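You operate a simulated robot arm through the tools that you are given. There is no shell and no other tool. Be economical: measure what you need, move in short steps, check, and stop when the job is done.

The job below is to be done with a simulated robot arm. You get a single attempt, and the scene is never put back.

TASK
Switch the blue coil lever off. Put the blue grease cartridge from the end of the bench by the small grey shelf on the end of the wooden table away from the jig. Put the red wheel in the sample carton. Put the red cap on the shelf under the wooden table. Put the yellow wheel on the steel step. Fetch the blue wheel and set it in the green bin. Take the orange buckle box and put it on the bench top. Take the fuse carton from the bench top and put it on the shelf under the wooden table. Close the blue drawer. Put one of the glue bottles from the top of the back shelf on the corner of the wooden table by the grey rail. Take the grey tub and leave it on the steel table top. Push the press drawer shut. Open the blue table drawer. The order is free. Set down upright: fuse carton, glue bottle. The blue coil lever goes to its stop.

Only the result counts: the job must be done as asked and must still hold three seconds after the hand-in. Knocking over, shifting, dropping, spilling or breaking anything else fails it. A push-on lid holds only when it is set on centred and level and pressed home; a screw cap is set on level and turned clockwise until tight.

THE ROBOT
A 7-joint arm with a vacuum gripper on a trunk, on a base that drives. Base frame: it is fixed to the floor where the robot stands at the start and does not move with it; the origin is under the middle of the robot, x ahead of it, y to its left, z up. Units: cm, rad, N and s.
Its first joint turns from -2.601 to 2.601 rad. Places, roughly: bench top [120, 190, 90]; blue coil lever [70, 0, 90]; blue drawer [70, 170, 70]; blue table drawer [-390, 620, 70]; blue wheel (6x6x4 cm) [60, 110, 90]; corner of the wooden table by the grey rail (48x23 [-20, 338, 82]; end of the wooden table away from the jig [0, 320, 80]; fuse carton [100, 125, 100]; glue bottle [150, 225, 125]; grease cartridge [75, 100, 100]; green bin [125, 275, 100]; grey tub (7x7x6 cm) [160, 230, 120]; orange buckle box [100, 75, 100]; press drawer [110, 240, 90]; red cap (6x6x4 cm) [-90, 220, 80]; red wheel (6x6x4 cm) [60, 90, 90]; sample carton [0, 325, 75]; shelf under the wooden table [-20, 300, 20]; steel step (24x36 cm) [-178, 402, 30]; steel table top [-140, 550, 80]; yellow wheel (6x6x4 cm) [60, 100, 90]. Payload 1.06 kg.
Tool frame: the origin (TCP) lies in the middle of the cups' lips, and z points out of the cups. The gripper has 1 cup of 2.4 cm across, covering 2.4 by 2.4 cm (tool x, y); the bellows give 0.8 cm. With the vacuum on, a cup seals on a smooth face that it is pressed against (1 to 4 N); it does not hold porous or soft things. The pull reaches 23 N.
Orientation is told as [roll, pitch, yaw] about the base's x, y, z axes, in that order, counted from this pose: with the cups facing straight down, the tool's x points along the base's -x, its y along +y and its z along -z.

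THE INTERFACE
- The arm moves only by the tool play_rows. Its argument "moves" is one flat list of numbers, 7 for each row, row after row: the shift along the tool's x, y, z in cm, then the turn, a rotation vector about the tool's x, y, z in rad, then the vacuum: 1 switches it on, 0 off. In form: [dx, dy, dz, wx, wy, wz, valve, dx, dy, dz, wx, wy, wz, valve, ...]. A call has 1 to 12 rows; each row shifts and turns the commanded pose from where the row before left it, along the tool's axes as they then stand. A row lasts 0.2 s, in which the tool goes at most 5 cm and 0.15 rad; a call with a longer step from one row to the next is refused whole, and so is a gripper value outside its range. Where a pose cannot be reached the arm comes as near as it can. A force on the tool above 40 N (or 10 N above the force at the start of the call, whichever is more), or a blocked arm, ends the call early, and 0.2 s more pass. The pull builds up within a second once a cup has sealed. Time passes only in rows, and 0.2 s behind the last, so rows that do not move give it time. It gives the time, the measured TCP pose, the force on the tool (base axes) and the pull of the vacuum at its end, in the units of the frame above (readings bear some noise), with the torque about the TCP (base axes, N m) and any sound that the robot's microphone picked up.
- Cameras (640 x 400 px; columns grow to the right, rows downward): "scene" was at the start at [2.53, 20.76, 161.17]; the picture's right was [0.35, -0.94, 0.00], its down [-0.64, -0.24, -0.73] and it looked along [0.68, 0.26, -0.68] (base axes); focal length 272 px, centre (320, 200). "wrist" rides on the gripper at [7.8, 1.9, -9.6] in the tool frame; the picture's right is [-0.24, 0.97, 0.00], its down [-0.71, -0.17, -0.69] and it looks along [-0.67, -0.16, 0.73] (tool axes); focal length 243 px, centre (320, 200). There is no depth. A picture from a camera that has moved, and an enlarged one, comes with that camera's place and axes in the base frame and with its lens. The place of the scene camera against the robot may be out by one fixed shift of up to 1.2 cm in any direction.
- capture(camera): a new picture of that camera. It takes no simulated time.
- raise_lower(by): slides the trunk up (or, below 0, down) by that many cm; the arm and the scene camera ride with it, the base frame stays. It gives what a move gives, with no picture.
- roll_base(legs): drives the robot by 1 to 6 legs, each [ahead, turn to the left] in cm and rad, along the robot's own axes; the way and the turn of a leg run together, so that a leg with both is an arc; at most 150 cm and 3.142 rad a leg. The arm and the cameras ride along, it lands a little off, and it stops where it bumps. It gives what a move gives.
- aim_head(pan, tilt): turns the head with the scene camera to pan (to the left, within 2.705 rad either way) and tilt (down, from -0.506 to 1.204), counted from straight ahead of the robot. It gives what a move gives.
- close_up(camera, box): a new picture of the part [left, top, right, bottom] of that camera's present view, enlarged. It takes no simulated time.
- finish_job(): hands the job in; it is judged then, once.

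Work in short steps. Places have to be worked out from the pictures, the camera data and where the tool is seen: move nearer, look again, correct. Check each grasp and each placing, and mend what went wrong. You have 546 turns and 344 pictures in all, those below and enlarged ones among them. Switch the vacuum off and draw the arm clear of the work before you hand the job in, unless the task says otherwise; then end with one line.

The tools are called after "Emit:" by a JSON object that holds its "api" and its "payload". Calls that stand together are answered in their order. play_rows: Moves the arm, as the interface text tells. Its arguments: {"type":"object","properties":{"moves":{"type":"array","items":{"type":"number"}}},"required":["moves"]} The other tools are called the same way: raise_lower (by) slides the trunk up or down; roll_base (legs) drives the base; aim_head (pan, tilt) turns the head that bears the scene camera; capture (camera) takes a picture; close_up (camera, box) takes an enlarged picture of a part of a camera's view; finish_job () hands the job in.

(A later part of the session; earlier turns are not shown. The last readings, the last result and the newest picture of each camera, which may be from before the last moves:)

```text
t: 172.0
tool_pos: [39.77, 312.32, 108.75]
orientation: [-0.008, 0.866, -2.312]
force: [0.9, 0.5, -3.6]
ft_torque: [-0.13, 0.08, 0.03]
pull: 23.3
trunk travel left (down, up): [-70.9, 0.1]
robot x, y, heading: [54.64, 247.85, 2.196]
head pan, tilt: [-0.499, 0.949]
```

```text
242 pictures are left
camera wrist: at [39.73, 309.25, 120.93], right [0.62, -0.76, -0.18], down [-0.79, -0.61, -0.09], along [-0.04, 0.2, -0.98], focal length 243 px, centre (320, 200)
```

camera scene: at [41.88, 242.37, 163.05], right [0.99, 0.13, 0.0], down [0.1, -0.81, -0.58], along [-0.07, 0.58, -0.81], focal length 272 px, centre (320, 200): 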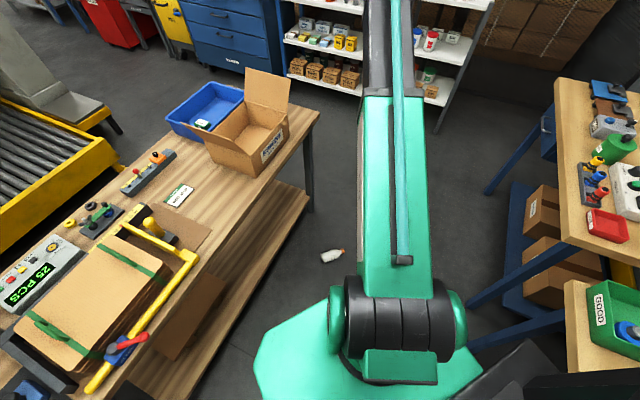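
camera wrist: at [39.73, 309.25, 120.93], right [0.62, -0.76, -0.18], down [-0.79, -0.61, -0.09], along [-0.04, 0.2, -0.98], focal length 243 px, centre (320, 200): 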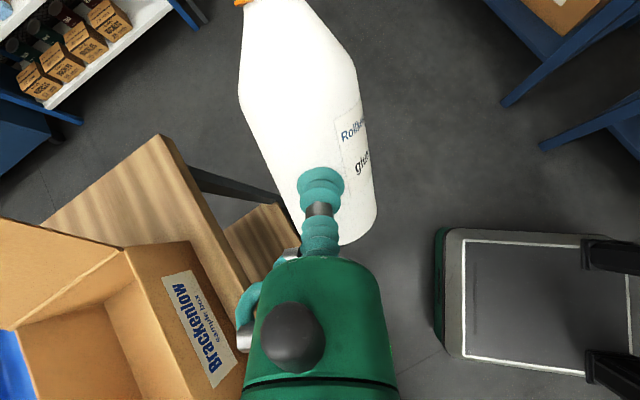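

Emit:
{"api": "play_rows", "payload": {"moves": [0, 0, 0, 0, 0.141, 0, 1, 0, 0, 0, 0, 0.141, 0, 1, 0, 0, 0, 0, 0.141, 0, 1, 0, 0, 0, 0, 0.141, 0, 1, 0, 0, 0, 0, 0.141, 0, 1]}}

Emit:
{"api": "capture", "payload": {"camera": "wrist"}}

```text
t: 173.2
tool_pos: [39.89, 312.19, 108.56]
orientation: [-1.177, 1.566, 2.8]
force: [-0.3, -0.5, -3.8]
ft_torque: [-0.16, 0.15, -0.02]
pull: 22.7
trunk travel left (down, up): [-70.9, 0.1]
robot x, y, heading: [54.72, 248.14, 2.195]
head pan, tilt: [-0.499, 0.949]
```

```text
241 pictures are left
camera wrist: at [34.87, 303.76, 116.56], right [0.72, -0.65, -0.24], down [-0.59, -0.39, -0.71], along [0.37, 0.65, -0.67], focal length 243 px, centre (320, 200)
```

wrist: 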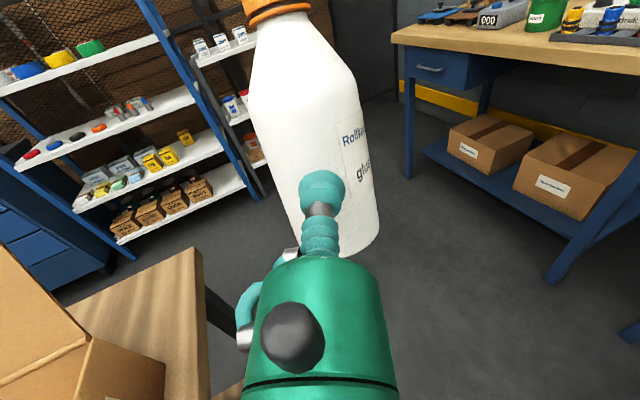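

The bottle is upright. I raise it above the carton flaps, then swing it (turning about vertical) over the free patch of the wooden table at ≈(-7,303).

Emit:
{"api": "play_rows", "payload": {"moves": [4.3, 0, 0, 0, 0, 0, 1, 4.3, 0, 0, 0, 0, 0, 1, 4.3, 0, 0, 0, 0, 0, 1]}}

Emit:
{"api": "play_rows", "payload": {"moves": [0, -2.6, -3.9, 0.1386, 0, 0, 1, 0, -3.11, -3.51, 0.1386, 0, 0, 1, 0, -3.57, -3.04, 0.1386, 0, 0, 1, 0, -3.95, -2.52, 0.1386, 0, 0, 1, 0, -4.26, -1.95, 0.1386, 0, 0, 1]}}

Emit:
{"api": "capture", "payload": {"camera": "wrist"}}

```text
t: 174.0
tool_pos: [39.95, 312.1, 121.51]
orientation: [-0.962, 1.565, 3.012]
force: [-0.3, -0.8, -3.5]
ft_torque: [-0.18, 0.15, 0.01]
pull: 22.9
trunk travel left (down, up): [-70.9, 0.1]
robot x, y, heading: [54.4, 248.09, 2.196]
head pan, tilt: [-0.499, 0.949]
```

```text
t: 175.2
tool_pos: [17.08, 306.41, 121.51]
orientation: [-1.683, 1.566, 2.988]
force: [0.0, 0.1, -3.5]
ft_torque: [-0.22, 0.01, -0.02]
pull: 22.8
trunk travel left (down, up): [-70.9, 0.1]
robot x, y, heading: [54.79, 248.14, 2.199]
head pan, tilt: [-0.499, 0.949]
```

```text
240 pictures are left
camera wrist: at [18.56, 296.67, 129.42], right [0.97, -0.04, -0.24], down [-0.2, -0.68, -0.71], along [-0.13, 0.73, -0.66], focal length 243 px, centre (320, 200)
```

wrist: 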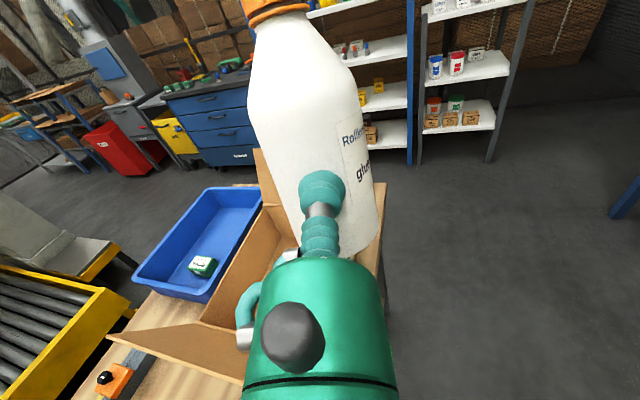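

The near flap of the carton flares to e1≈-55 at z≈106, so I stand the bottle further from it, at ≈(-5.5,294.6). Continue the swing.

Emit:
{"api": "play_rows", "payload": {"moves": [0, -3.36, -2.53, 0.1155, 0, 0, 1, 0, -3.62, -2.12, 0.1155, 0, 0, 1, 0, -3.84, -1.7, 0.1155, 0, 0, 1, 0, -4.01, -1.23, 0.1155, 0, 0, 1, 0, -4.14, -0.77, 0.1155, 0, 0, 1, 0, -4.19, -0.29, 0.1155, 0, 0, 1]}}

Emit:
{"api": "capture", "payload": {"camera": "wrist"}}

Emit:
{"api": "aim_head", "payload": {"pan": 0.3, "tilt": 0.85}}

Emit:
{"api": "capture", "payload": {"camera": "scene"}}

```text
t: 176.6
tool_pos: [-3.83, 292.1, 121.75]
orientation: [-2.396, 1.565, 2.969]
force: [1.6, -0.6, -4.2]
ft_torque: [-0.13, -0.13, 0.0]
pull: 22.5
trunk travel left (down, up): [-70.9, 0.1]
robot x, y, heading: [54.52, 247.99, 2.2]
head pan, tilt: [-0.499, 0.949]
```

```text
239 pictures are left
camera wrist: at [3.68, 285.57, 129.7], right [0.77, 0.59, -0.24], down [0.28, -0.65, -0.71], along [-0.57, 0.48, -0.66], focal length 243 px, centre (320, 200)
```

wrist: 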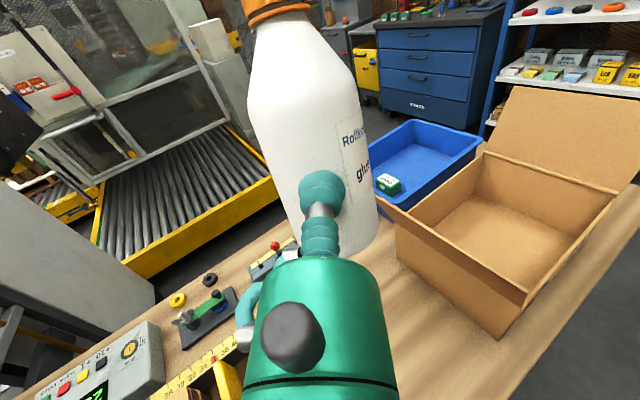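

```text
t: 177.7
tool_pos: [-3.57, 292.22, 121.79]
orientation: [-2.329, 1.565, 3.032]
force: [0.5, -0.2, -3.5]
ft_torque: [-0.14, -0.09, 0.0]
pull: 22.4
trunk travel left (down, up): [-70.9, 0.1]
robot x, y, heading: [54.26, 247.83, 2.196]
head pan, tilt: [0.3, 0.85]
```

```text
238 pictures are left
camera scene: at [36.52, 239.86, 163.79], right [0.6, 0.8, 0.0], down [0.6, -0.45, -0.66], along [-0.53, 0.4, -0.75], focal length 272 px, centre (320, 200)
```

scene: 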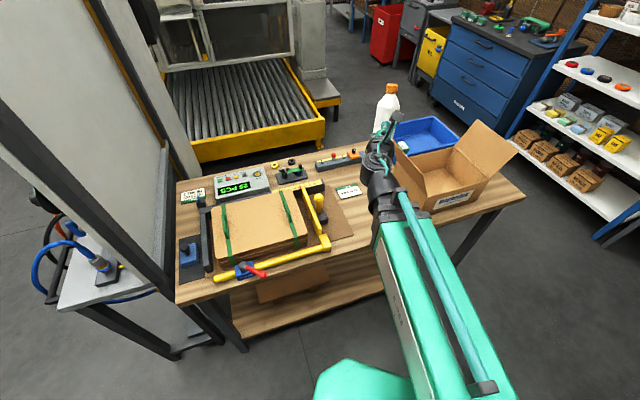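

The bottle is vertical over the free patch. I descend to z≈95 (tool x is up).

Emit:
{"api": "play_rows", "payload": {"moves": [-4.5, 0, 0, 0, 0, 0, 1, -4.5, 0, 0, 0, 0, 0, 1, -4.5, 0, 0, 0, 0, 0, 1, -4.5, 0, 0, 0, 0, 0, 1, -4.5, 0, 0, 0, 0, 0, 1, -4, 0, 0, 0, 0, 0, 1]}}

Emit:
{"api": "capture", "payload": {"camera": "wrist"}}

Emit:
{"api": "close_up", "payload": {"camera": "scene", "box": [280, 80, 480, 240]}}

```text
t: 179.1
tool_pos: [-3.76, 292.43, 95.4]
orientation: [-2.266, 1.565, 3.099]
force: [0.1, -0.4, -3.5]
ft_torque: [-0.17, -0.07, 0.0]
pull: 23.0
trunk travel left (down, up): [-70.9, 0.1]
robot x, y, heading: [54.86, 248.05, 2.194]
head pan, tilt: [0.3, 0.85]
```

```text
237 pictures are left
camera wrist: at [3.63, 285.85, 103.18], right [0.77, 0.59, -0.24], down [0.27, -0.65, -0.71], along [-0.57, 0.48, -0.66], focal length 243 px, centre (320, 200)
```

wrist: 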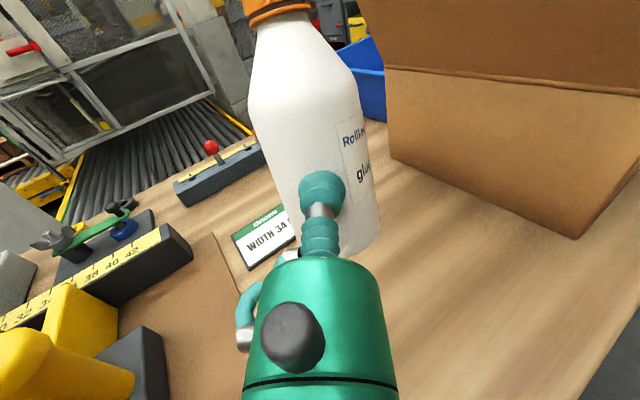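

```text
2.50 times, centred on (380, 160) of scene
camera zoom: at [36.49, 239.87, 163.8], right [0.6, 0.8, 0.0], down [0.6, -0.45, -0.66], along [-0.53, 0.4, -0.75], focal length 679 px, centre (170, 300)
```

zoom: 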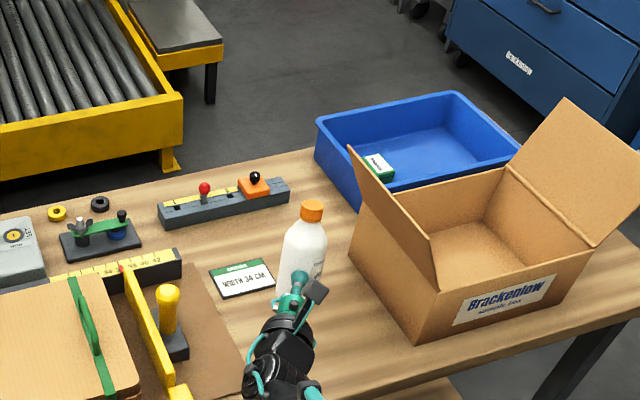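

Emit:
{"api": "play_rows", "payload": {"moves": [-2, 0, 0, 0, 0, 0, 1, -2, 0, 0, 0, 0, 0, 1, -1, 0, 0, 0, 0, 0, 1]}}

Emit:
{"api": "capture", "payload": {"camera": "wrist"}}

```text
t: 179.9
tool_pos: [-3.61, 292.33, 90.31]
orientation: [-2.228, 1.567, 3.135]
force: [-0.5, 0.5, -4.8]
ft_torque: [-0.18, -0.12, 0.03]
pull: 23.2
trunk travel left (down, up): [-70.9, 0.1]
robot x, y, heading: [54.16, 248.27, 2.193]
head pan, tilt: [0.3, 0.85]
```

```text
235 pictures are left
camera wrist: at [3.7, 285.75, 98.21], right [0.77, 0.59, -0.24], down [0.27, -0.65, -0.71], along [-0.57, 0.48, -0.66], focal length 243 px, centre (320, 200)
```

wrist: 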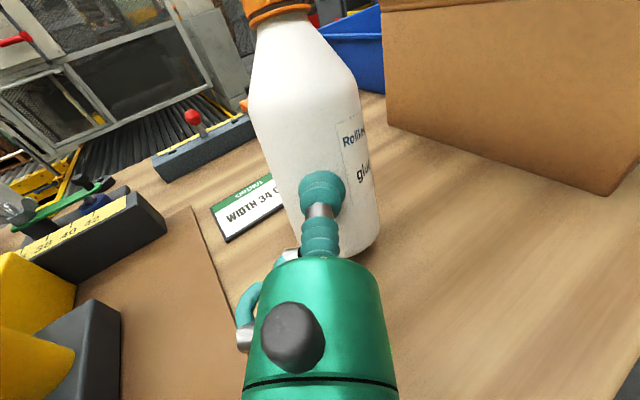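

Emit:
{"api": "play_rows", "payload": {"moves": [-0.6, 0, 0, 0, 0, 0, 1, -0.5, 0, 0, 0, 0, 0, 1]}}

Emit:
{"api": "play_rows", "payload": {"moves": [-0.5, 0, 0, 0, 0, 0, 1]}}

Emit:
{"api": "play_rows", "payload": {"moves": [-0.5, 0, 0, 0, 0, 0, 1]}}

```text
t: 180.5
tool_pos: [-3.71, 292.31, 89.24]
orientation: [-2.439, 1.565, 2.924]
force: [0.0, -0.6, -3.7]
ft_torque: [-0.19, -0.12, -0.02]
pull: 22.9
trunk travel left (down, up): [-70.9, 0.1]
robot x, y, heading: [54.56, 248.1, 2.197]
head pan, tilt: [0.3, 0.85]
```

```text
t: 180.9
tool_pos: [-3.61, 292.18, 88.75]
orientation: [-2.349, 1.565, 3.014]
force: [0.3, 0.3, -3.7]
ft_torque: [-0.14, -0.14, -0.02]
pull: 22.5
trunk travel left (down, up): [-70.9, 0.1]
robot x, y, heading: [54.35, 247.94, 2.2]
head pan, tilt: [0.3, 0.85]
```

```text
t: 181.3
tool_pos: [-3.78, 292.12, 88.29]
orientation: [-2.507, 1.564, 2.856]
force: [2.0, -3.5, 5.3]
ft_torque: [0.04, 0.03, 0.0]
pull: 22.8
trunk travel left (down, up): [-70.9, 0.1]
robot x, y, heading: [55.03, 247.62, 2.194]
head pan, tilt: [0.3, 0.85]
```

Contact. I ease up a touch, release, wait, and withdraw straight back.

Emit:
{"api": "play_rows", "payload": {"moves": [0.2, 0, 0, 0, 0, 0, 0, 0, 0, 0, 0, 0, 0, 0, 0, 0, 0, 0, 0, 0, 0, 0, 0, 0, 0, 0, 0, 0, 0, 0, -0.6, 0, 0, 0, 0, 0, 0, -1.5, 0, 0, 0, 0, 0, 0, -2, 0, 0, 0, 0, 0, 0, -3, 0, 0, 0, 0]}}

Emit:
{"api": "capture", "payload": {"camera": "wrist"}}

```text
t: 183.1
tool_pos: [0.59, 286.48, 88.3]
orientation: [-2.389, 1.568, 2.974]
force: [-0.2, 0.7, -0.2]
ft_torque: [-0.01, 0.01, -0.03]
pull: 0.1
trunk travel left (down, up): [-70.9, 0.1]
robot x, y, heading: [54.55, 248.2, 2.196]
head pan, tilt: [0.3, 0.85]
```

```text
234 pictures are left
camera wrist: at [7.93, 279.95, 96.27], right [0.77, 0.59, -0.24], down [0.27, -0.65, -0.71], along [-0.57, 0.48, -0.66], focal length 243 px, centre (320, 200)
```

wrist: 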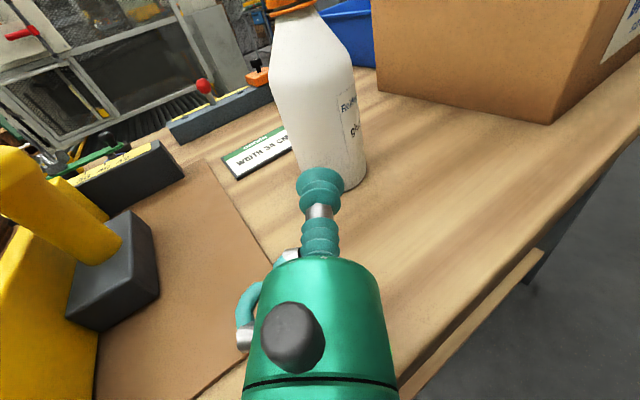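

The bottle stands upright. I back off, raise, and turn the tool down again.

Emit:
{"api": "play_rows", "payload": {"moves": [0, 0, -4, 0, 0, 0, 0, 2, 0, -4, 0, 0, 0, 0, 4.5, 0, -1, 0, 0, 0, 0, 4.5, 0, 0, 0, 0, 0, 0, 4.5, 0, 0, 0, 0, 0, 0, 4.5, 0, 0, 0, 0, 0, 0, 4.5, 0, 0, 0, 0, 0, 0]}}

Emit:
{"api": "play_rows", "payload": {"moves": [0, 0, 0, 0, -0.143, 0, 0, 0, 0, 0, 0, -0.143, 0, 0, 0, 0, 0, 0, -0.143, 0, 0, 0, 0, 0, 0, -0.143, 0, 0, 0, 0, 0, 0, -0.143, 0, 0, 0, 0, 0, 0, -0.143, 0, 0, 0, 0, 0, 0, -0.143, 0, 0, 0, 0, 0, 0, -0.143, 0, 0, 0, 0, 0, 0, -0.143, 0, 0, 0, 0, 0, 0, -0.143, 0, 0, 0, 0, 0, 0, -0.14, 0, 0]}}

Emit:
{"api": "roll_base", "payload": {"legs": [[16, 0]]}}

Emit:
{"api": "capture", "payload": {"camera": "scene"}}

Emit:
{"api": "capture", "payload": {"camera": "wrist"}}

```text
t: 184.7
tool_pos: [-4.02, 282.64, 106.95]
orientation: [-2.341, 1.566, 3.022]
force: [1.3, 0.0, -0.3]
ft_torque: [-0.03, -0.01, -0.02]
pull: 0.1
out of reach, approached as far as the arm can: row 2, 3, 4, 5, 6, 7
trunk travel left (down, up): [-70.9, 0.1]
robot x, y, heading: [54.79, 248.55, 2.199]
head pan, tilt: [0.3, 0.85]
```

```text
t: 187.1
tool_pos: [-4.62, 283.01, 106.59]
orientation: [-0.004, 0.003, -0.921]
force: [-0.6, 0.6, 0.3]
ft_torque: [-0.02, 0.01, -0.03]
pull: 0.0
out of reach, approached as far as the arm can: row 1
trunk travel left (down, up): [-70.9, 0.1]
robot x, y, heading: [54.58, 247.99, 2.199]
head pan, tilt: [0.3, 0.85]
```

```text
t: 188.6
tool_pos: [-14.14, 296.04, 106.71]
orientation: [-0.003, 0.003, -0.917]
force: [0.6, -0.4, 0.1]
ft_torque: [0.01, -0.01, 0.01]
pull: 0.1
trunk travel left (down, up): [-70.9, 0.1]
robot x, y, heading: [45.12, 261.04, 2.197]
head pan, tilt: [0.3, 0.85]
```

```text
233 pictures are left
camera scene: at [26.96, 253.03, 163.79], right [0.6, 0.8, 0.0], down [0.6, -0.45, -0.66], along [-0.53, 0.4, -0.75], focal length 272 px, centre (320, 200)
```

scene: 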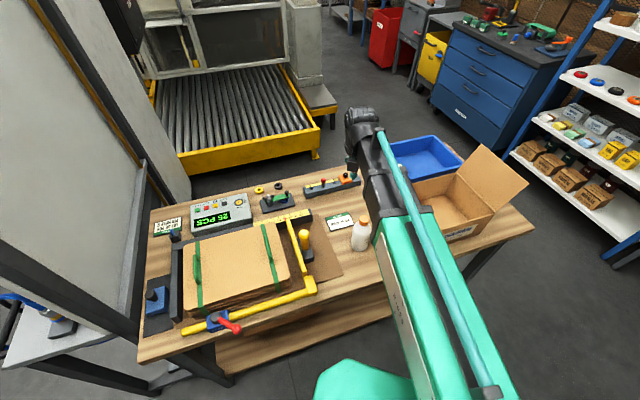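

```text
232 pictures are left
camera wrist: at [-17.34, 303.34, 116.33], right [0.92, 0.4, 0.0], down [0.3, -0.67, 0.68], along [0.27, -0.63, -0.73], focal length 243 px, centre (320, 200)
```

wrist: 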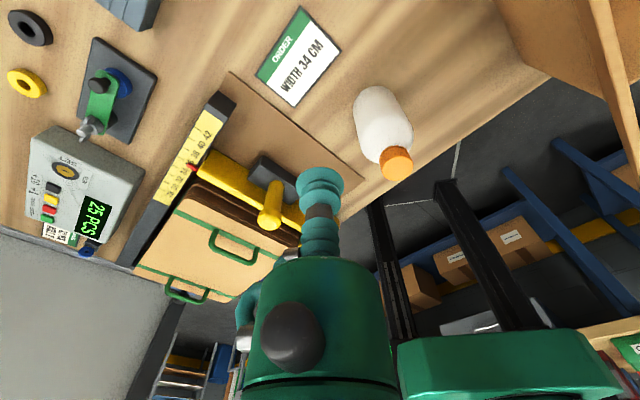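

The bottle's cap is at ≈(-5,294). I move the cup above it.

Emit:
{"api": "play_rows", "payload": {"moves": [-2.3, 2, 0.5, 0, 0, 0, 0, -2.3, 2, 0.5, 0, 0, 0, 0, -2.4, 1.85, 1, 0, 0, 0, 0]}}

Emit:
{"api": "close_up", "payload": {"camera": "wrist", "box": [220, 90, 420, 270]}}

```text
t: 189.4
tool_pos: [-5.09, 293.89, 104.59]
orientation: [-0.004, 0.006, -0.918]
force: [0.2, 0.1, -0.6]
ft_torque: [-0.01, -0.02, -0.03]
pull: 0.0
trunk travel left (down, up): [-70.9, 0.1]
robot x, y, heading: [45.17, 260.85, 2.198]
head pan, tilt: [0.3, 0.85]
```

```text
2.22 times, centred on (320, 180) of wrist
camera zoom: at [-8.22, 301.13, 114.25], right [0.92, 0.4, 0.0], down [0.3, -0.67, 0.68], along [0.27, -0.63, -0.73], focal length 539 px, centre (320, 244)
```

zoom: 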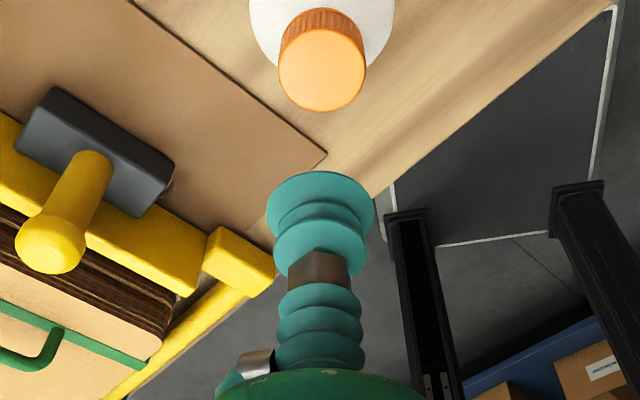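

Centred. Descend and grip the cap.

Emit:
{"api": "play_rows", "payload": {"moves": [0, 0, 3, 0, 0, 0, 0, 0, 0, 2.5, 0, 0, 0, 1, 0, 0, 0.8, 0, 0, 0, 1, 0, 0, 0.6, 0, 0, 0, 1, 0, 0, 0.4, 0, 0, 0, 1]}}

Emit:
{"api": "close_up", "payload": {"camera": "wrist", "box": [220, 90, 420, 270]}}

```text
t: 190.6
tool_pos: [-5.19, 294.04, 97.48]
orientation: [-0.004, 0.005, -0.917]
force: [0.0, 0.6, 0.1]
ft_torque: [0.0, 0.02, 0.0]
pull: 0.2
trunk travel left (down, up): [-70.9, 0.1]
robot x, y, heading: [44.76, 261.05, 2.199]
head pan, tilt: [0.3, 0.85]
```

```text
2.22 times, centred on (320, 180) of wrist
camera zoom: at [-8.41, 301.3, 107.06], right [0.92, 0.4, -0.01], down [0.3, -0.67, 0.68], along [0.27, -0.63, -0.73], focal length 539 px, centre (320, 244)
```

zoom: 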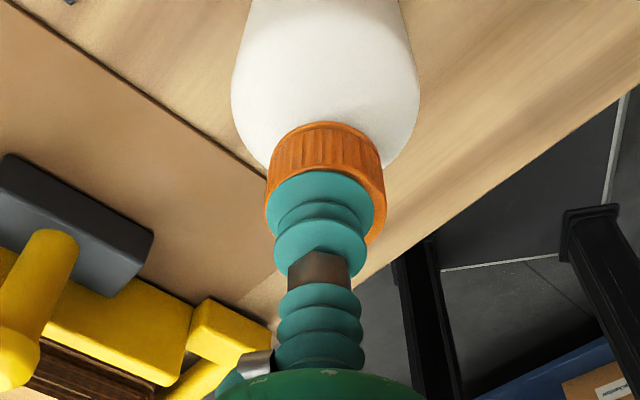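

Emit:
{"api": "play_rows", "payload": {"moves": [0, 0.2, 0.4, 0, 0, 0, 1, 0, 0, 0.3, 0, 0, 0, 1, 0, 0, 0, 0, 0, 0, 1]}}

```text
t: 191.4
tool_pos: [-5.2, 294.07, 96.79]
orientation: [-0.006, 0.007, -0.919]
force: [-2.5, 1.2, 14.4]
ft_torque: [-0.08, -0.03, 0.02]
pull: 23.0
trunk travel left (down, up): [-70.9, 0.1]
robot x, y, heading: [45.47, 261.26, 2.199]
head pan, tilt: [0.3, 0.85]
```

Gripped. I lift 12 cm and carry it around the carton's near flap toward the corner strip.

Emit:
{"api": "play_rows", "payload": {"moves": [0, 0, -1, 0, 0, 0, 1, 0, 0, -2, 0, 0, 0, 1, 0, 0, -3, 0, 0, 0, 1, 0, 0, -3.5, 0, 0, 0, 1, 0, 0, -3.5, 0, 0, 0, 1, 4.4, -2.3, 0, 0, 0, 0, 1, 4.4, -2.3, 0, 0, 0, 0, 1, 4.4, -2.3, 0, 0, 0, 0, 1, 4.4, -2.3, 0, 0, 0, 0, 1, 4.4, -2.4, 0, 0, 0, 0, 1]}}

Emit:
{"api": "capture", "payload": {"camera": "wrist"}}

Emit:
{"api": "close_up", "payload": {"camera": "scene", "box": [260, 60, 500, 260]}}

```text
refused: row 10 steps farther than a row can; nothing moved
```

```text
229 pictures are left
camera wrist: at [-8.28, 301.41, 106.46], right [0.92, 0.4, -0.01], down [0.3, -0.67, 0.68], along [0.27, -0.62, -0.73], focal length 243 px, centre (320, 200)
```

wrist: 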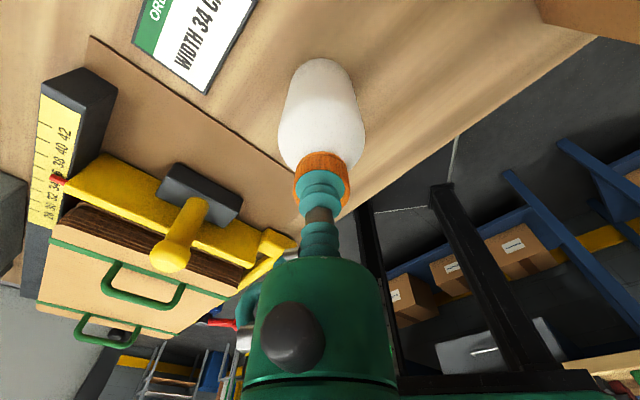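

```text
2.00 times, centred on (380, 160) of scene
camera zoom: at [27.14, 252.86, 163.81], right [0.6, 0.8, 0.0], down [0.6, -0.45, -0.66], along [-0.53, 0.4, -0.75], focal length 544 px, centre (200, 280)
```

zoom: 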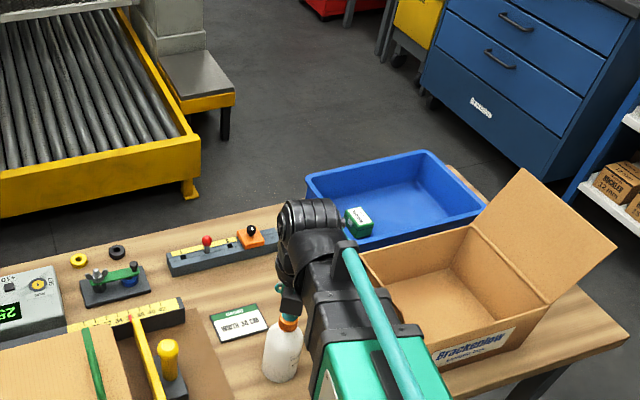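

Emit:
{"api": "play_rows", "payload": {"moves": [0, 0, -1, 0, 0, 0, 1, 0, 0, -2, 0, 0, 0, 1, 0, 0, -3, 0, 0, 0, 1, 0, 0, -3.5, 0, 0, 0, 1, 0, 0, -3.5, 0, 0, 0, 1, 4.3, -2.3, 0, 0, 0, 0, 1, 4.3, -2.3, 0, 0, 0, 0, 1, 4.3, -2.3, 0, 0, 0, 0, 1, 4.3, -2.3, 0, 0, 0, 0, 1, 4.3, -2.3, 0, 0, 0, 0, 1]}}

Emit:
{"api": "capture", "payload": {"camera": "wrist"}}

Emit:
{"api": "close_up", "payload": {"camera": "scene", "box": [260, 60, 500, 260]}}

```text
t: 193.6
tool_pos: [-27.33, 304.63, 109.7]
orientation: [-0.005, 0.006, -0.917]
force: [0.0, -0.9, -3.9]
ft_torque: [0.0, 0.0, 0.0]
pull: 23.1
trunk travel left (down, up): [-70.9, 0.1]
robot x, y, heading: [44.89, 260.93, 2.199]
head pan, tilt: [0.3, 0.85]
```

```text
227 pictures are left
camera wrist: at [-30.56, 311.78, 119.42], right [0.92, 0.4, 0.0], down [0.3, -0.67, 0.68], along [0.27, -0.63, -0.73], focal length 243 px, centre (320, 200)
```

wrist: 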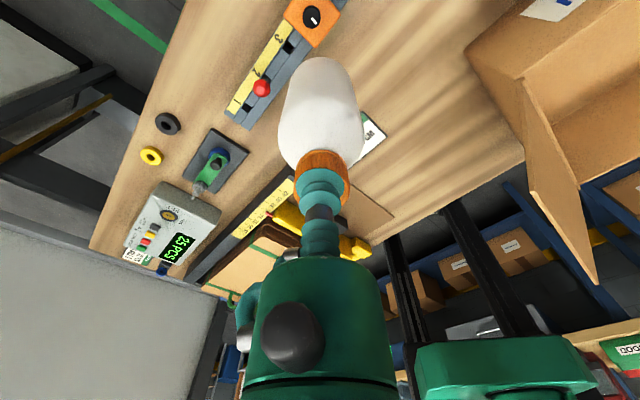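

```text
2.00 times, centred on (380, 160) of scene
camera zoom: at [26.95, 252.97, 163.79], right [0.6, 0.8, 0.0], down [0.6, -0.45, -0.66], along [-0.53, 0.4, -0.75], focal length 544 px, centre (200, 280)
```

zoom: 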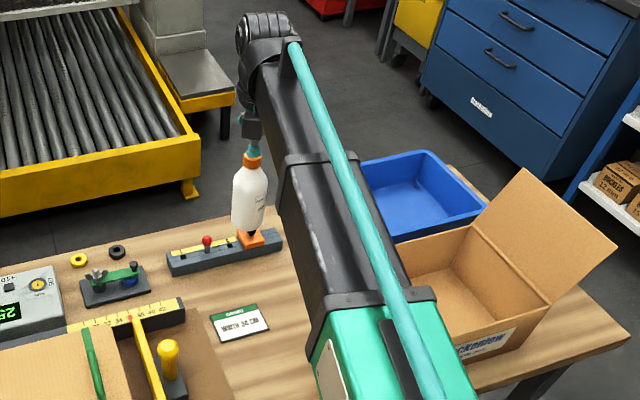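

Emit:
{"api": "play_rows", "payload": {"moves": [2.9, 2.55, 0, 0, 0, 0, 1, 2.9, 2.55, 0, 0, 0, 0, 1, 2.9, 2.55, 0, 0, 0, 0, 1, 2.9, 2.55, 0, 0, 0, 0, 1]}}

Emit:
{"api": "capture", "payload": {"camera": "wrist"}}

Emit:
{"api": "close_up", "payload": {"camera": "scene", "box": [260, 60, 500, 260]}}

```text
t: 194.6
tool_pos: [-26.14, 319.74, 109.6]
orientation: [-0.004, 0.006, -0.919]
force: [-0.2, 0.2, -3.0]
ft_torque: [-0.02, 0.01, 0.03]
pull: 23.2
trunk travel left (down, up): [-70.9, 0.1]
robot x, y, heading: [45.25, 261.07, 2.199]
head pan, tilt: [0.3, 0.85]
```

```text
225 pictures are left
camera wrist: at [-29.37, 327.0, 119.37], right [0.92, 0.4, -0.01], down [0.3, -0.67, 0.68], along [0.27, -0.63, -0.73], focal length 243 px, centre (320, 200)
```

wrist: 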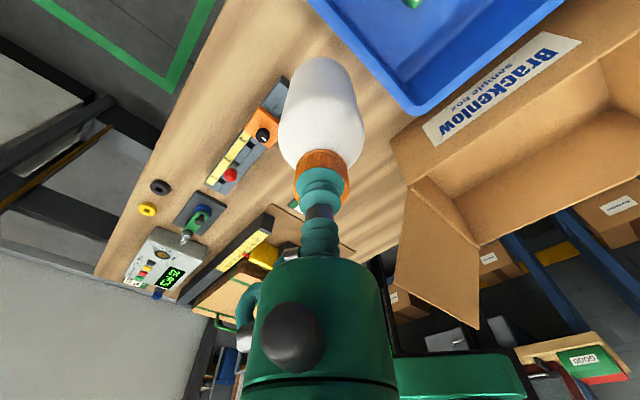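

```text
2.00 times, centred on (380, 160) of scene
camera zoom: at [27.03, 253.01, 163.8], right [0.6, 0.8, 0.0], down [0.6, -0.45, -0.66], along [-0.53, 0.4, -0.75], focal length 544 px, centre (200, 280)
```

zoom: 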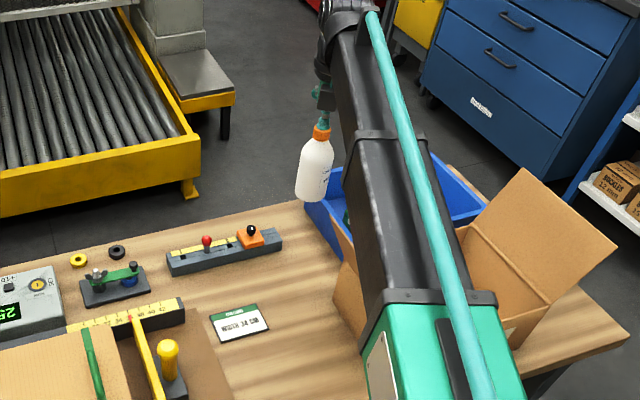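

Bottle is between the rail end and bin. I descend gradually.

Emit:
{"api": "play_rows", "payload": {"moves": [0, 0, 4, 0, 0, 0, 1, 0, 0, 3.5, 0, 0, 0, 1, 0, 0, 2.5, 0, 0, 0, 1]}}

Emit:
{"api": "capture", "payload": {"camera": "wrist"}}

Emit:
{"api": "close_up", "payload": {"camera": "scene", "box": [300, 80, 440, 200]}}

```text
t: 195.4
tool_pos: [-26.29, 319.74, 99.72]
orientation: [-0.003, 0.006, -0.918]
force: [-0.8, -0.6, -3.6]
ft_torque: [0.03, -0.01, 0.03]
pull: 22.6
trunk travel left (down, up): [-70.9, 0.1]
robot x, y, heading: [45.12, 261.02, 2.202]
head pan, tilt: [0.3, 0.85]
```

```text
223 pictures are left
camera wrist: at [-29.55, 327.02, 109.35], right [0.92, 0.4, -0.01], down [0.3, -0.67, 0.68], along [0.27, -0.63, -0.73], focal length 243 px, centre (320, 200)
```

wrist: 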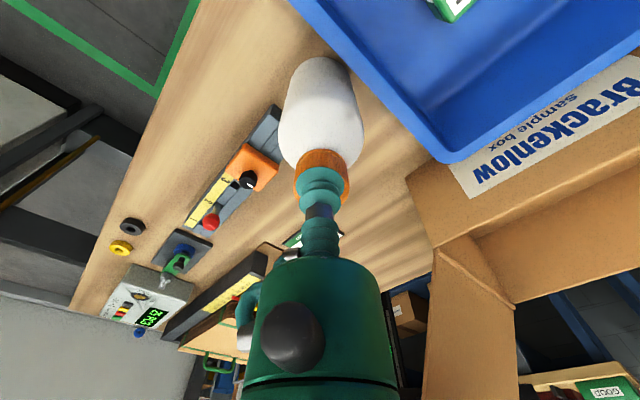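

```text
3.33 times, centred on (370, 140) of scene
camera zoom: at [27.0, 252.96, 163.8], right [0.6, 0.8, 0.0], down [0.6, -0.45, -0.66], along [-0.53, 0.4, -0.75], focal length 906 px, centre (153, 400)
```

zoom: 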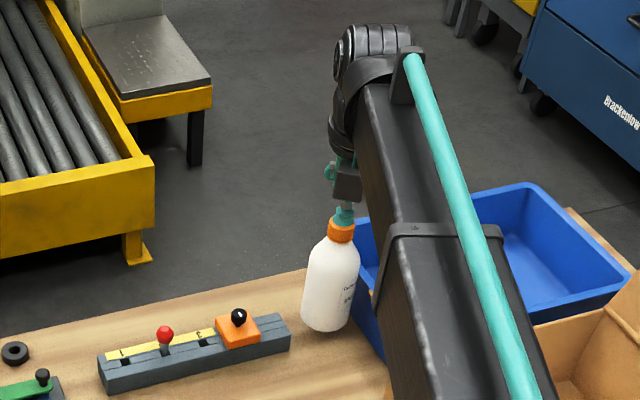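

Emit:
{"api": "play_rows", "payload": {"moves": [0, 0, 1.2, 0, 0, 0, 1, 0, 0, 0.7, 0, 0, 0, 1, 0, 0, 0.4, 0, 0, 0, 1]}}

Emit:
{"api": "play_rows", "payload": {"moves": [0, 0, 0.4, 0, 0, 0, 1]}}

```text
t: 196.2
tool_pos: [-26.29, 319.72, 97.49]
orientation: [-0.003, 0.006, -0.917]
force: [-0.3, 0.9, -3.3]
ft_torque: [-0.01, -0.04, 0.0]
pull: 22.7
trunk travel left (down, up): [-70.9, 0.1]
robot x, y, heading: [45.34, 260.86, 2.201]
head pan, tilt: [0.3, 0.85]
```

```text
t: 196.6
tool_pos: [-26.2, 319.8, 97.13]
orientation: [-0.004, 0.005, -0.918]
force: [0.5, 0.6, -3.9]
ft_torque: [0.0, 0.01, -0.01]
pull: 23.1
trunk travel left (down, up): [-70.9, 0.1]
robot x, y, heading: [45.0, 261.6, 2.202]
head pan, tilt: [0.3, 0.85]
```

Emit:
{"api": "play_rows", "payload": {"moves": [0, 0, 0.4, 0, 0, 0, 1]}}

Emit:
{"api": "play_rows", "payload": {"moves": [0, 0, 0.3, 0, 0, 0, 1]}}

```text
t: 197.0
tool_pos: [-26.29, 319.73, 96.95]
orientation: [-0.004, 0.009, -0.918]
force: [-3.3, 1.0, 16.1]
ft_torque: [-0.02, 0.01, -0.02]
pull: 23.1
trunk travel left (down, up): [-70.9, 0.1]
robot x, y, heading: [45.16, 261.25, 2.198]
head pan, tilt: [0.3, 0.85]
```

```text
t: 197.4
tool_pos: [-26.1, 319.67, 96.59]
orientation: [-0.005, 0.009, -0.919]
force: [-4.4, 2.1, 18.4]
ft_torque: [0.0, 0.0, -0.01]
pull: 22.9
trunk travel left (down, up): [-70.9, 0.1]
robot x, y, heading: [45.42, 260.76, 2.201]
head pan, tilt: [0.3, 0.85]
```

Bottle stands on the table. Release and lift off.

Emit:
{"api": "play_rows", "payload": {"moves": [0, 0, -0.4, 0, 0, 0, 0, 0, 0, 0, 0, 0, 0, 0, 0, 0, 0, 0, 0, 0, 0, 0, 0, 0, 0, 0, 0, 0, 0, 0, -0.8, 0, 0, 0, 0, 0, 0, -2, 0, 0, 0, 0, 0, 0, -4, 0, 0, 0, 0, 0, 0, -4.5, 0, 0, 0, 0]}}

Emit:
{"api": "close_up", "payload": {"camera": "scene", "box": [260, 60, 500, 260]}}

Emit:
{"api": "capture", "payload": {"camera": "wrist"}}

```text
t: 199.2
tool_pos: [-26.02, 319.73, 108.11]
orientation: [-0.005, 0.004, -0.918]
force: [1.0, 0.3, 0.9]
ft_torque: [-0.01, 0.01, 0.0]
pull: 0.1
trunk travel left (down, up): [-70.9, 0.1]
robot x, y, heading: [45.07, 261.13, 2.202]
head pan, tilt: [0.3, 0.85]
```

```text
2.00 times, centred on (380, 160) of scene
camera zoom: at [27.09, 252.89, 163.79], right [0.6, 0.8, 0.0], down [0.6, -0.45, -0.66], along [-0.53, 0.4, -0.75], focal length 544 px, centre (200, 280)
```

zoom: 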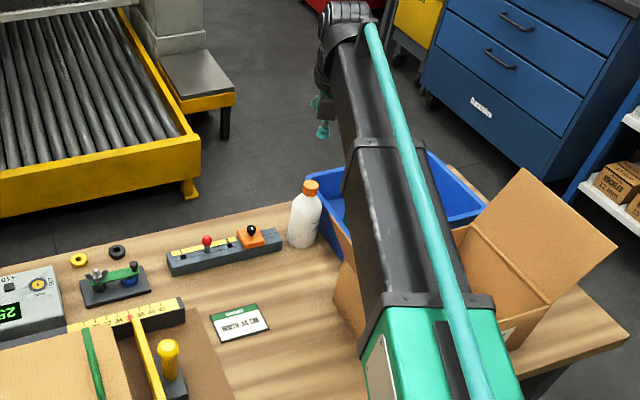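

```text
220 pictures are left
camera wrist: at [-29.11, 326.99, 117.75], right [0.92, 0.4, 0.0], down [0.3, -0.67, 0.68], along [0.27, -0.63, -0.73], focal length 243 px, centre (320, 200)
```

wrist: 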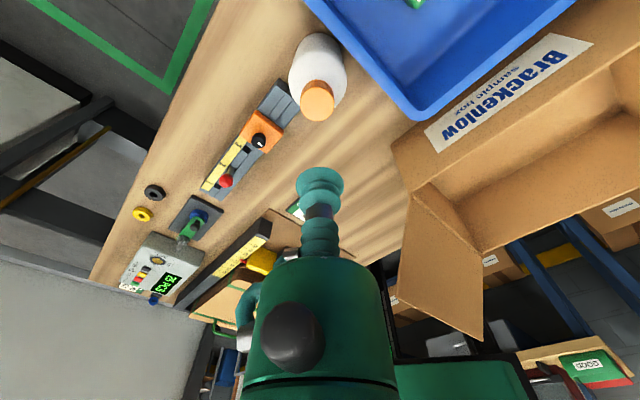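

The glue bottle is placed upright. Next, look for the red cap near (-90,220) while here.

Emit:
{"api": "aim_head", "payload": {"pan": 1.1, "tilt": 0.6}}

Emit:
{"api": "capture", "payload": {"camera": "scene"}}

```text
t: 200.3
tool_pos: [-25.95, 319.67, 107.93]
orientation: [-0.005, 0.006, -0.917]
force: [0.2, -0.2, -1.2]
ft_torque: [0.02, 0.0, 0.03]
pull: 0.1
trunk travel left (down, up): [-70.9, 0.1]
robot x, y, heading: [45.32, 261.1, 2.202]
head pan, tilt: [1.1, 0.6]
```

```text
219 pictures are left
camera scene: at [24.58, 246.86, 165.88], right [-0.16, 0.99, 0.0], down [0.56, 0.09, -0.82], along [-0.81, -0.13, -0.57], focal length 272 px, centre (320, 200)
```

scene: 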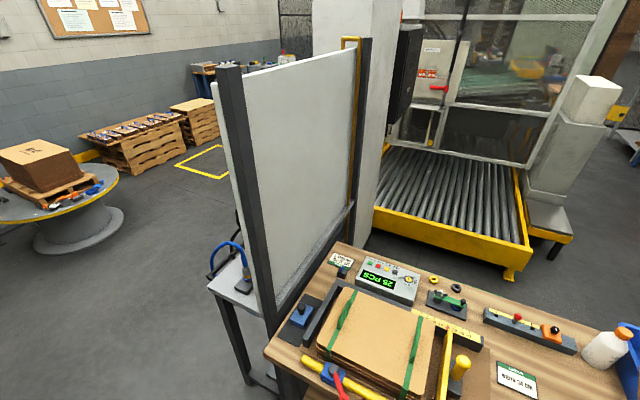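

The cap must be on the far side of the gauge board; I'll get it later. Next the fuse carton. I raise and retract the arm, then back away from the table and turn along the bench.

Emit:
{"api": "play_rows", "payload": {"moves": [0, 0, -4, 0, 0, 0, 0, 0, 0, -4, 0, 0, 0, 0, 0, 0, -4, 0, 0, 0, 0, -4.5, 1, 0, 0, 0, 0, 0, -4.5, 1, 0, 0, 0, 0, 0, -4.5, 1, 0, 0, 0, 0, 0, -4.5, 1, 0, 0, 0, 0, 0, -4.5, 1, 0, 0, 0, 0, 0, -4.5, 1, 0, 0, 0, 0, 0]}}

Emit:
{"api": "roll_base", "payload": {"legs": [[-10, 0]]}}

Emit:
{"api": "roll_base", "payload": {"legs": [[0, 1.0]]}}

Emit:
{"api": "capture", "payload": {"camera": "scene"}}

```text
t: 202.3
tool_pos: [-4.79, 301.74, 120.08]
orientation: [-0.004, 0.006, -0.918]
force: [-0.3, 0.2, 0.2]
ft_torque: [-0.01, -0.02, 0.0]
pull: 0.0
trunk travel left (down, up): [-70.9, 0.1]
robot x, y, heading: [45.17, 261.06, 2.205]
head pan, tilt: [1.1, 0.6]
```

```text
t: 203.4
tool_pos: [0.92, 293.9, 120.15]
orientation: [-0.003, 0.006, -0.917]
force: [-0.3, 0.0, 0.1]
ft_torque: [0.01, 0.02, 0.01]
pull: 0.0
trunk travel left (down, up): [-70.9, 0.1]
robot x, y, heading: [50.86, 253.53, 2.199]
head pan, tilt: [1.1, 0.6]
```

```text
t: 206.4
tool_pos: [-10.47, 233.29, 120.1]
orientation: [-0.003, 0.006, 0.078]
force: [0.3, 1.0, -0.4]
ft_torque: [0.01, 0.02, -0.03]
pull: 0.1
trunk travel left (down, up): [-70.9, 0.1]
robot x, y, heading: [51.28, 253.05, -3.088]
head pan, tilt: [1.1, 0.6]
```

```text
218 pictures are left
camera scene: at [52.04, 229.06, 165.88], right [-0.91, 0.41, 0.0], down [0.23, 0.52, -0.83], along [-0.34, -0.75, -0.57], focal length 272 px, centre (320, 200)
```

scene: 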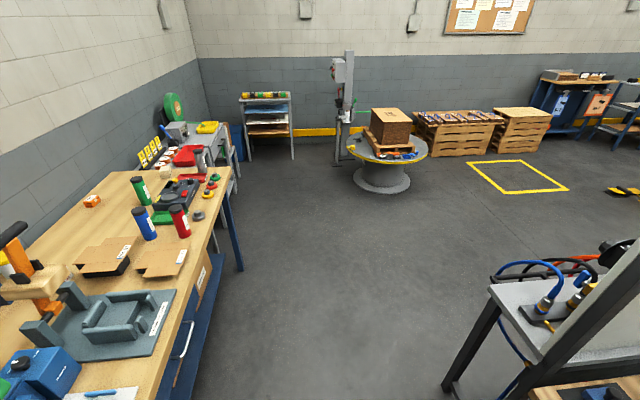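

Emit:
{"api": "roll_base", "payload": {"legs": [[0, 1.438], [55, 0], [46, -0.255]]}}

Emit:
{"api": "aim_head", "payload": {"pan": 1.5, "tilt": 0.7}}

Emit:
{"api": "capture", "payload": {"camera": "scene"}}

```text
t: 215.4
tool_pos: [29.42, 88.0, 120.0]
orientation: [-0.003, 0.006, 1.245]
force: [-0.8, 0.0, -0.1]
ft_torque: [0.04, 0.0, 0.0]
pull: 0.1
trunk travel left (down, up): [-70.9, 0.1]
robot x, y, heading: [35.19, 152.3, -1.919]
head pan, tilt: [1.1, 0.6]
```

```text
t: 216.3
tool_pos: [29.49, 88.24, 120.13]
orientation: [-0.004, 0.005, 1.247]
force: [1.2, -0.4, 0.2]
ft_torque: [-0.01, 0.02, 0.02]
pull: 0.2
trunk travel left (down, up): [-70.9, 0.1]
robot x, y, heading: [35.08, 152.4, -1.917]
head pan, tilt: [1.499, 0.7]
```

```text
217 pictures are left
camera scene: at [59.9, 148.2, 165.02], right [-0.41, -0.91, 0.0], down [-0.59, 0.26, -0.77], along [0.7, -0.31, -0.64], focal length 272 px, centre (320, 200)
```

scene: 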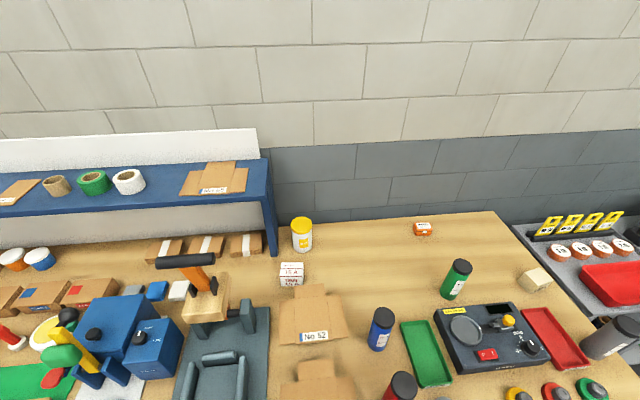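

Fuse carton ≈(110,136) and orange box ≈(110,83). I swing the arm left rigidly over the bench toward the fuse carton.

Emit:
{"api": "play_rows", "payload": {"moves": [-0.46, -4.2, 0, 0, 0, -0.062, 0, -0.46, -4.2, 0, 0, 0, -0.062, 0, -0.46, -4.2, 0, 0, 0, -0.062, 0, -0.46, -4.2, 0, 0, 0, -0.062, 0, -0.46, -4.2, 0, 0, 0, -0.062, 0, -0.46, -4.2, 0, 0, 0, -0.062, 0, -0.46, -4.2, 0, 0, 0, -0.062, 0, -0.46, -4.2, 0, 0, 0, -0.062, 0, -0.46, -4.2, 0, 0, 0, -0.062, 0, -0.46, -4.2, 0, 0, 0, -0.062, 0, -0.46, -4.2, 0, 0, 0, -0.062, 0, -0.46, -4.2, 0, 0, 0, -0.062, 0]}}

Emit:
{"api": "play_rows", "payload": {"moves": [-0.46, -4.2, 0, 0, 0, -0.062, 0, -0.46, -4.2, 0, 0, 0, -0.062, 0, -0.46, -4.2, 0, 0, 0, -0.062, 0, -0.46, -4.2, 0, 0, 0, -0.062, 0, -0.46, -4.2, 0, 0, 0, -0.062, 0, -0.46, -4.2, 0, 0, 0, -0.062, 0, -0.46, -4.2, 0, 0, 0, -0.062, 0, -0.46, -4.2, 0, 0, 0, -0.062, 0, -0.46, -4.2, 0, 0, 0, -0.062, 0]}}

Emit:
{"api": "capture", "payload": {"camera": "wrist"}}

```text
t: 218.9
tool_pos: [78.77, 94.36, 120.24]
orientation: [0.001, 0.008, 1.99]
force: [0.2, 0.0, -0.3]
ft_torque: [0.0, -0.04, 0.01]
pull: 0.0
trunk travel left (down, up): [-70.9, 0.1]
robot x, y, heading: [35.03, 152.63, -1.922]
head pan, tilt: [1.499, 0.7]
```

```text
t: 220.9
tool_pos: [105.46, 120.47, 120.0]
orientation: [0.007, 0.005, 2.549]
force: [0.1, 0.6, 0.2]
ft_torque: [0.0, 0.03, 0.01]
pull: 0.0
trunk travel left (down, up): [-70.9, 0.1]
robot x, y, heading: [35.01, 152.56, -1.913]
head pan, tilt: [1.499, 0.7]
```

```text
216 pictures are left
camera wrist: at [110.89, 114.6, 129.77], right [-0.74, -0.67, 0.0], down [-0.49, 0.54, 0.68], along [-0.46, 0.5, -0.73], focal length 243 px, centre (320, 200)
```

wrist: 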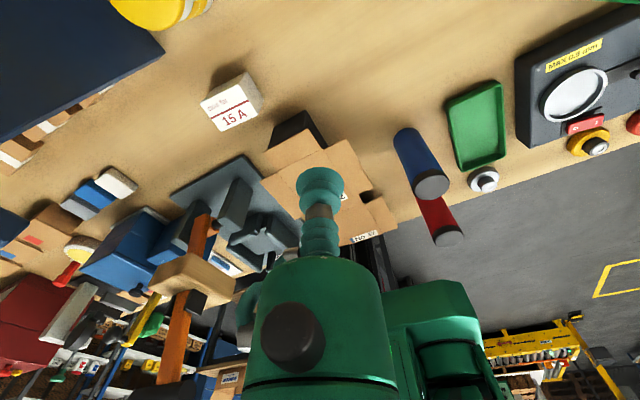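

Fuse carton at ≈(111,135). I move above it and lower to z≈108.

Emit:
{"api": "play_rows", "payload": {"moves": [-0.7, -3, 2, 0, 0, 0, 0, -0.7, -3, 3, 0, 0, 0, 0, -0.7, -3, 3, 0, 0, 0, 0, -0.7, -3, 3, 0, 0, 0, 0]}}

Emit:
{"api": "capture", "payload": {"camera": "wrist"}}

```text
t: 221.9
tool_pos: [109.84, 132.06, 109.15]
orientation: [0.005, 0.004, 2.547]
force: [0.4, -0.1, 0.3]
ft_torque: [-0.01, 0.01, -0.05]
pull: 0.1
trunk travel left (down, up): [-70.9, 0.1]
robot x, y, heading: [35.15, 152.38, -1.92]
head pan, tilt: [1.499, 0.7]
```

```text
215 pictures are left
camera wrist: at [115.29, 126.07, 118.73], right [-0.74, -0.67, 0.0], down [-0.49, 0.54, 0.68], along [-0.46, 0.5, -0.73], focal length 243 px, centre (320, 200)
```

wrist: 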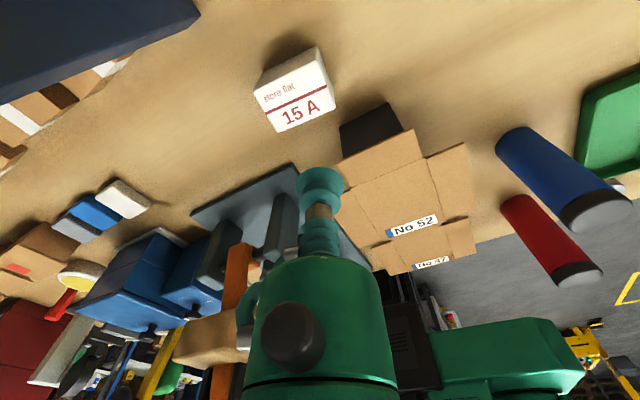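

Emit:
{"api": "play_rows", "payload": {"moves": [0, -2.3, 3, 0, 0, 0, 0, 0, 0, 4, 0, 0, 0, 0, 0, 0, 3, 0, 0, 0, 0]}}

Emit:
{"api": "capture", "payload": {"camera": "wrist"}}

```text
t: 222.7
tool_pos: [111.06, 134.12, 99.01]
orientation: [0.002, 0.004, 2.547]
force: [-0.6, -0.6, -0.2]
ft_torque: [0.0, -0.03, 0.02]
pull: 0.0
trunk travel left (down, up): [-70.9, 0.1]
robot x, y, heading: [35.4, 152.62, -1.923]
head pan, tilt: [1.499, 0.7]
```

```text
214 pictures are left
camera wrist: at [116.6, 128.15, 108.74], right [-0.74, -0.67, 0.0], down [-0.49, 0.54, 0.68], along [-0.46, 0.5, -0.73], focal length 243 px, centre (320, 200)
```

wrist: 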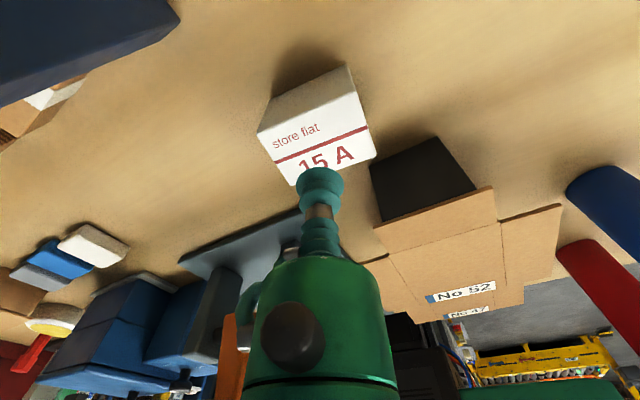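

Centred over the carton's top. Descend with vacuum.

Emit:
{"api": "play_rows", "payload": {"moves": [0, -0.3, 2.5, 0, 0, 0, 1, 0, 0, 1.2, 0, 0, 0, 1, 0, 0, 0.7, 0, 0, 0, 1, 0, 0, 0.5, 0, 0, 0, 1]}}

```text
t: 223.7
tool_pos: [111.34, 134.24, 94.12]
orientation: [0.004, 0.005, 2.546]
force: [-0.3, -0.1, -0.2]
ft_torque: [0.02, -0.01, 0.02]
pull: 22.7
trunk travel left (down, up): [-70.9, 0.1]
robot x, y, heading: [34.98, 152.74, -1.912]
head pan, tilt: [1.499, 0.7]
```

Emit:
{"api": "play_rows", "payload": {"moves": [0, 0, -1, 0, 0, 0, 1, 0, 0, -2, 0, 0, 0, 1, 0, 0, -4, 0, 0, 0, 1, 0, 0, -4, 0, 0, 0, 1, 0, 0, -4, 0, 0, 0, 1, 0, 0, -4, 0, 0, 0, 1, 0, 0, -4, 0, 0, 0, 1]}}

Emit:
{"api": "capture", "payload": {"camera": "wrist"}}

```text
t: 225.3
tool_pos: [111.27, 134.2, 117.18]
orientation: [0.003, 0.005, 2.547]
force: [-0.7, 0.4, -1.4]
ft_torque: [0.01, -0.02, 0.01]
pull: 22.8
trunk travel left (down, up): [-70.9, 0.1]
robot x, y, heading: [35.11, 152.62, -1.925]
head pan, tilt: [1.499, 0.7]
```

```text
213 pictures are left
camera wrist: at [116.85, 128.26, 126.87], right [-0.74, -0.67, 0.0], down [-0.49, 0.54, 0.68], along [-0.46, 0.5, -0.73], focal length 243 px, centre (320, 200)
```

wrist: 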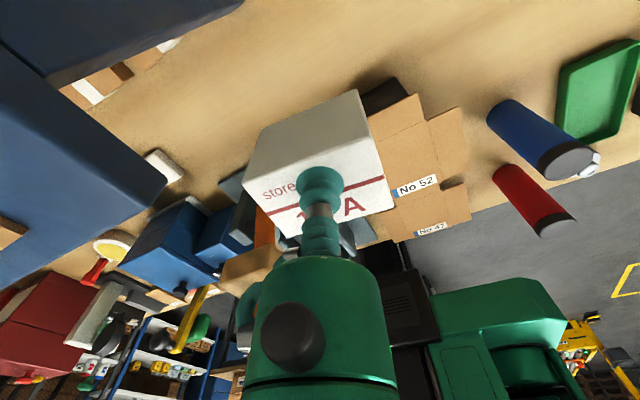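

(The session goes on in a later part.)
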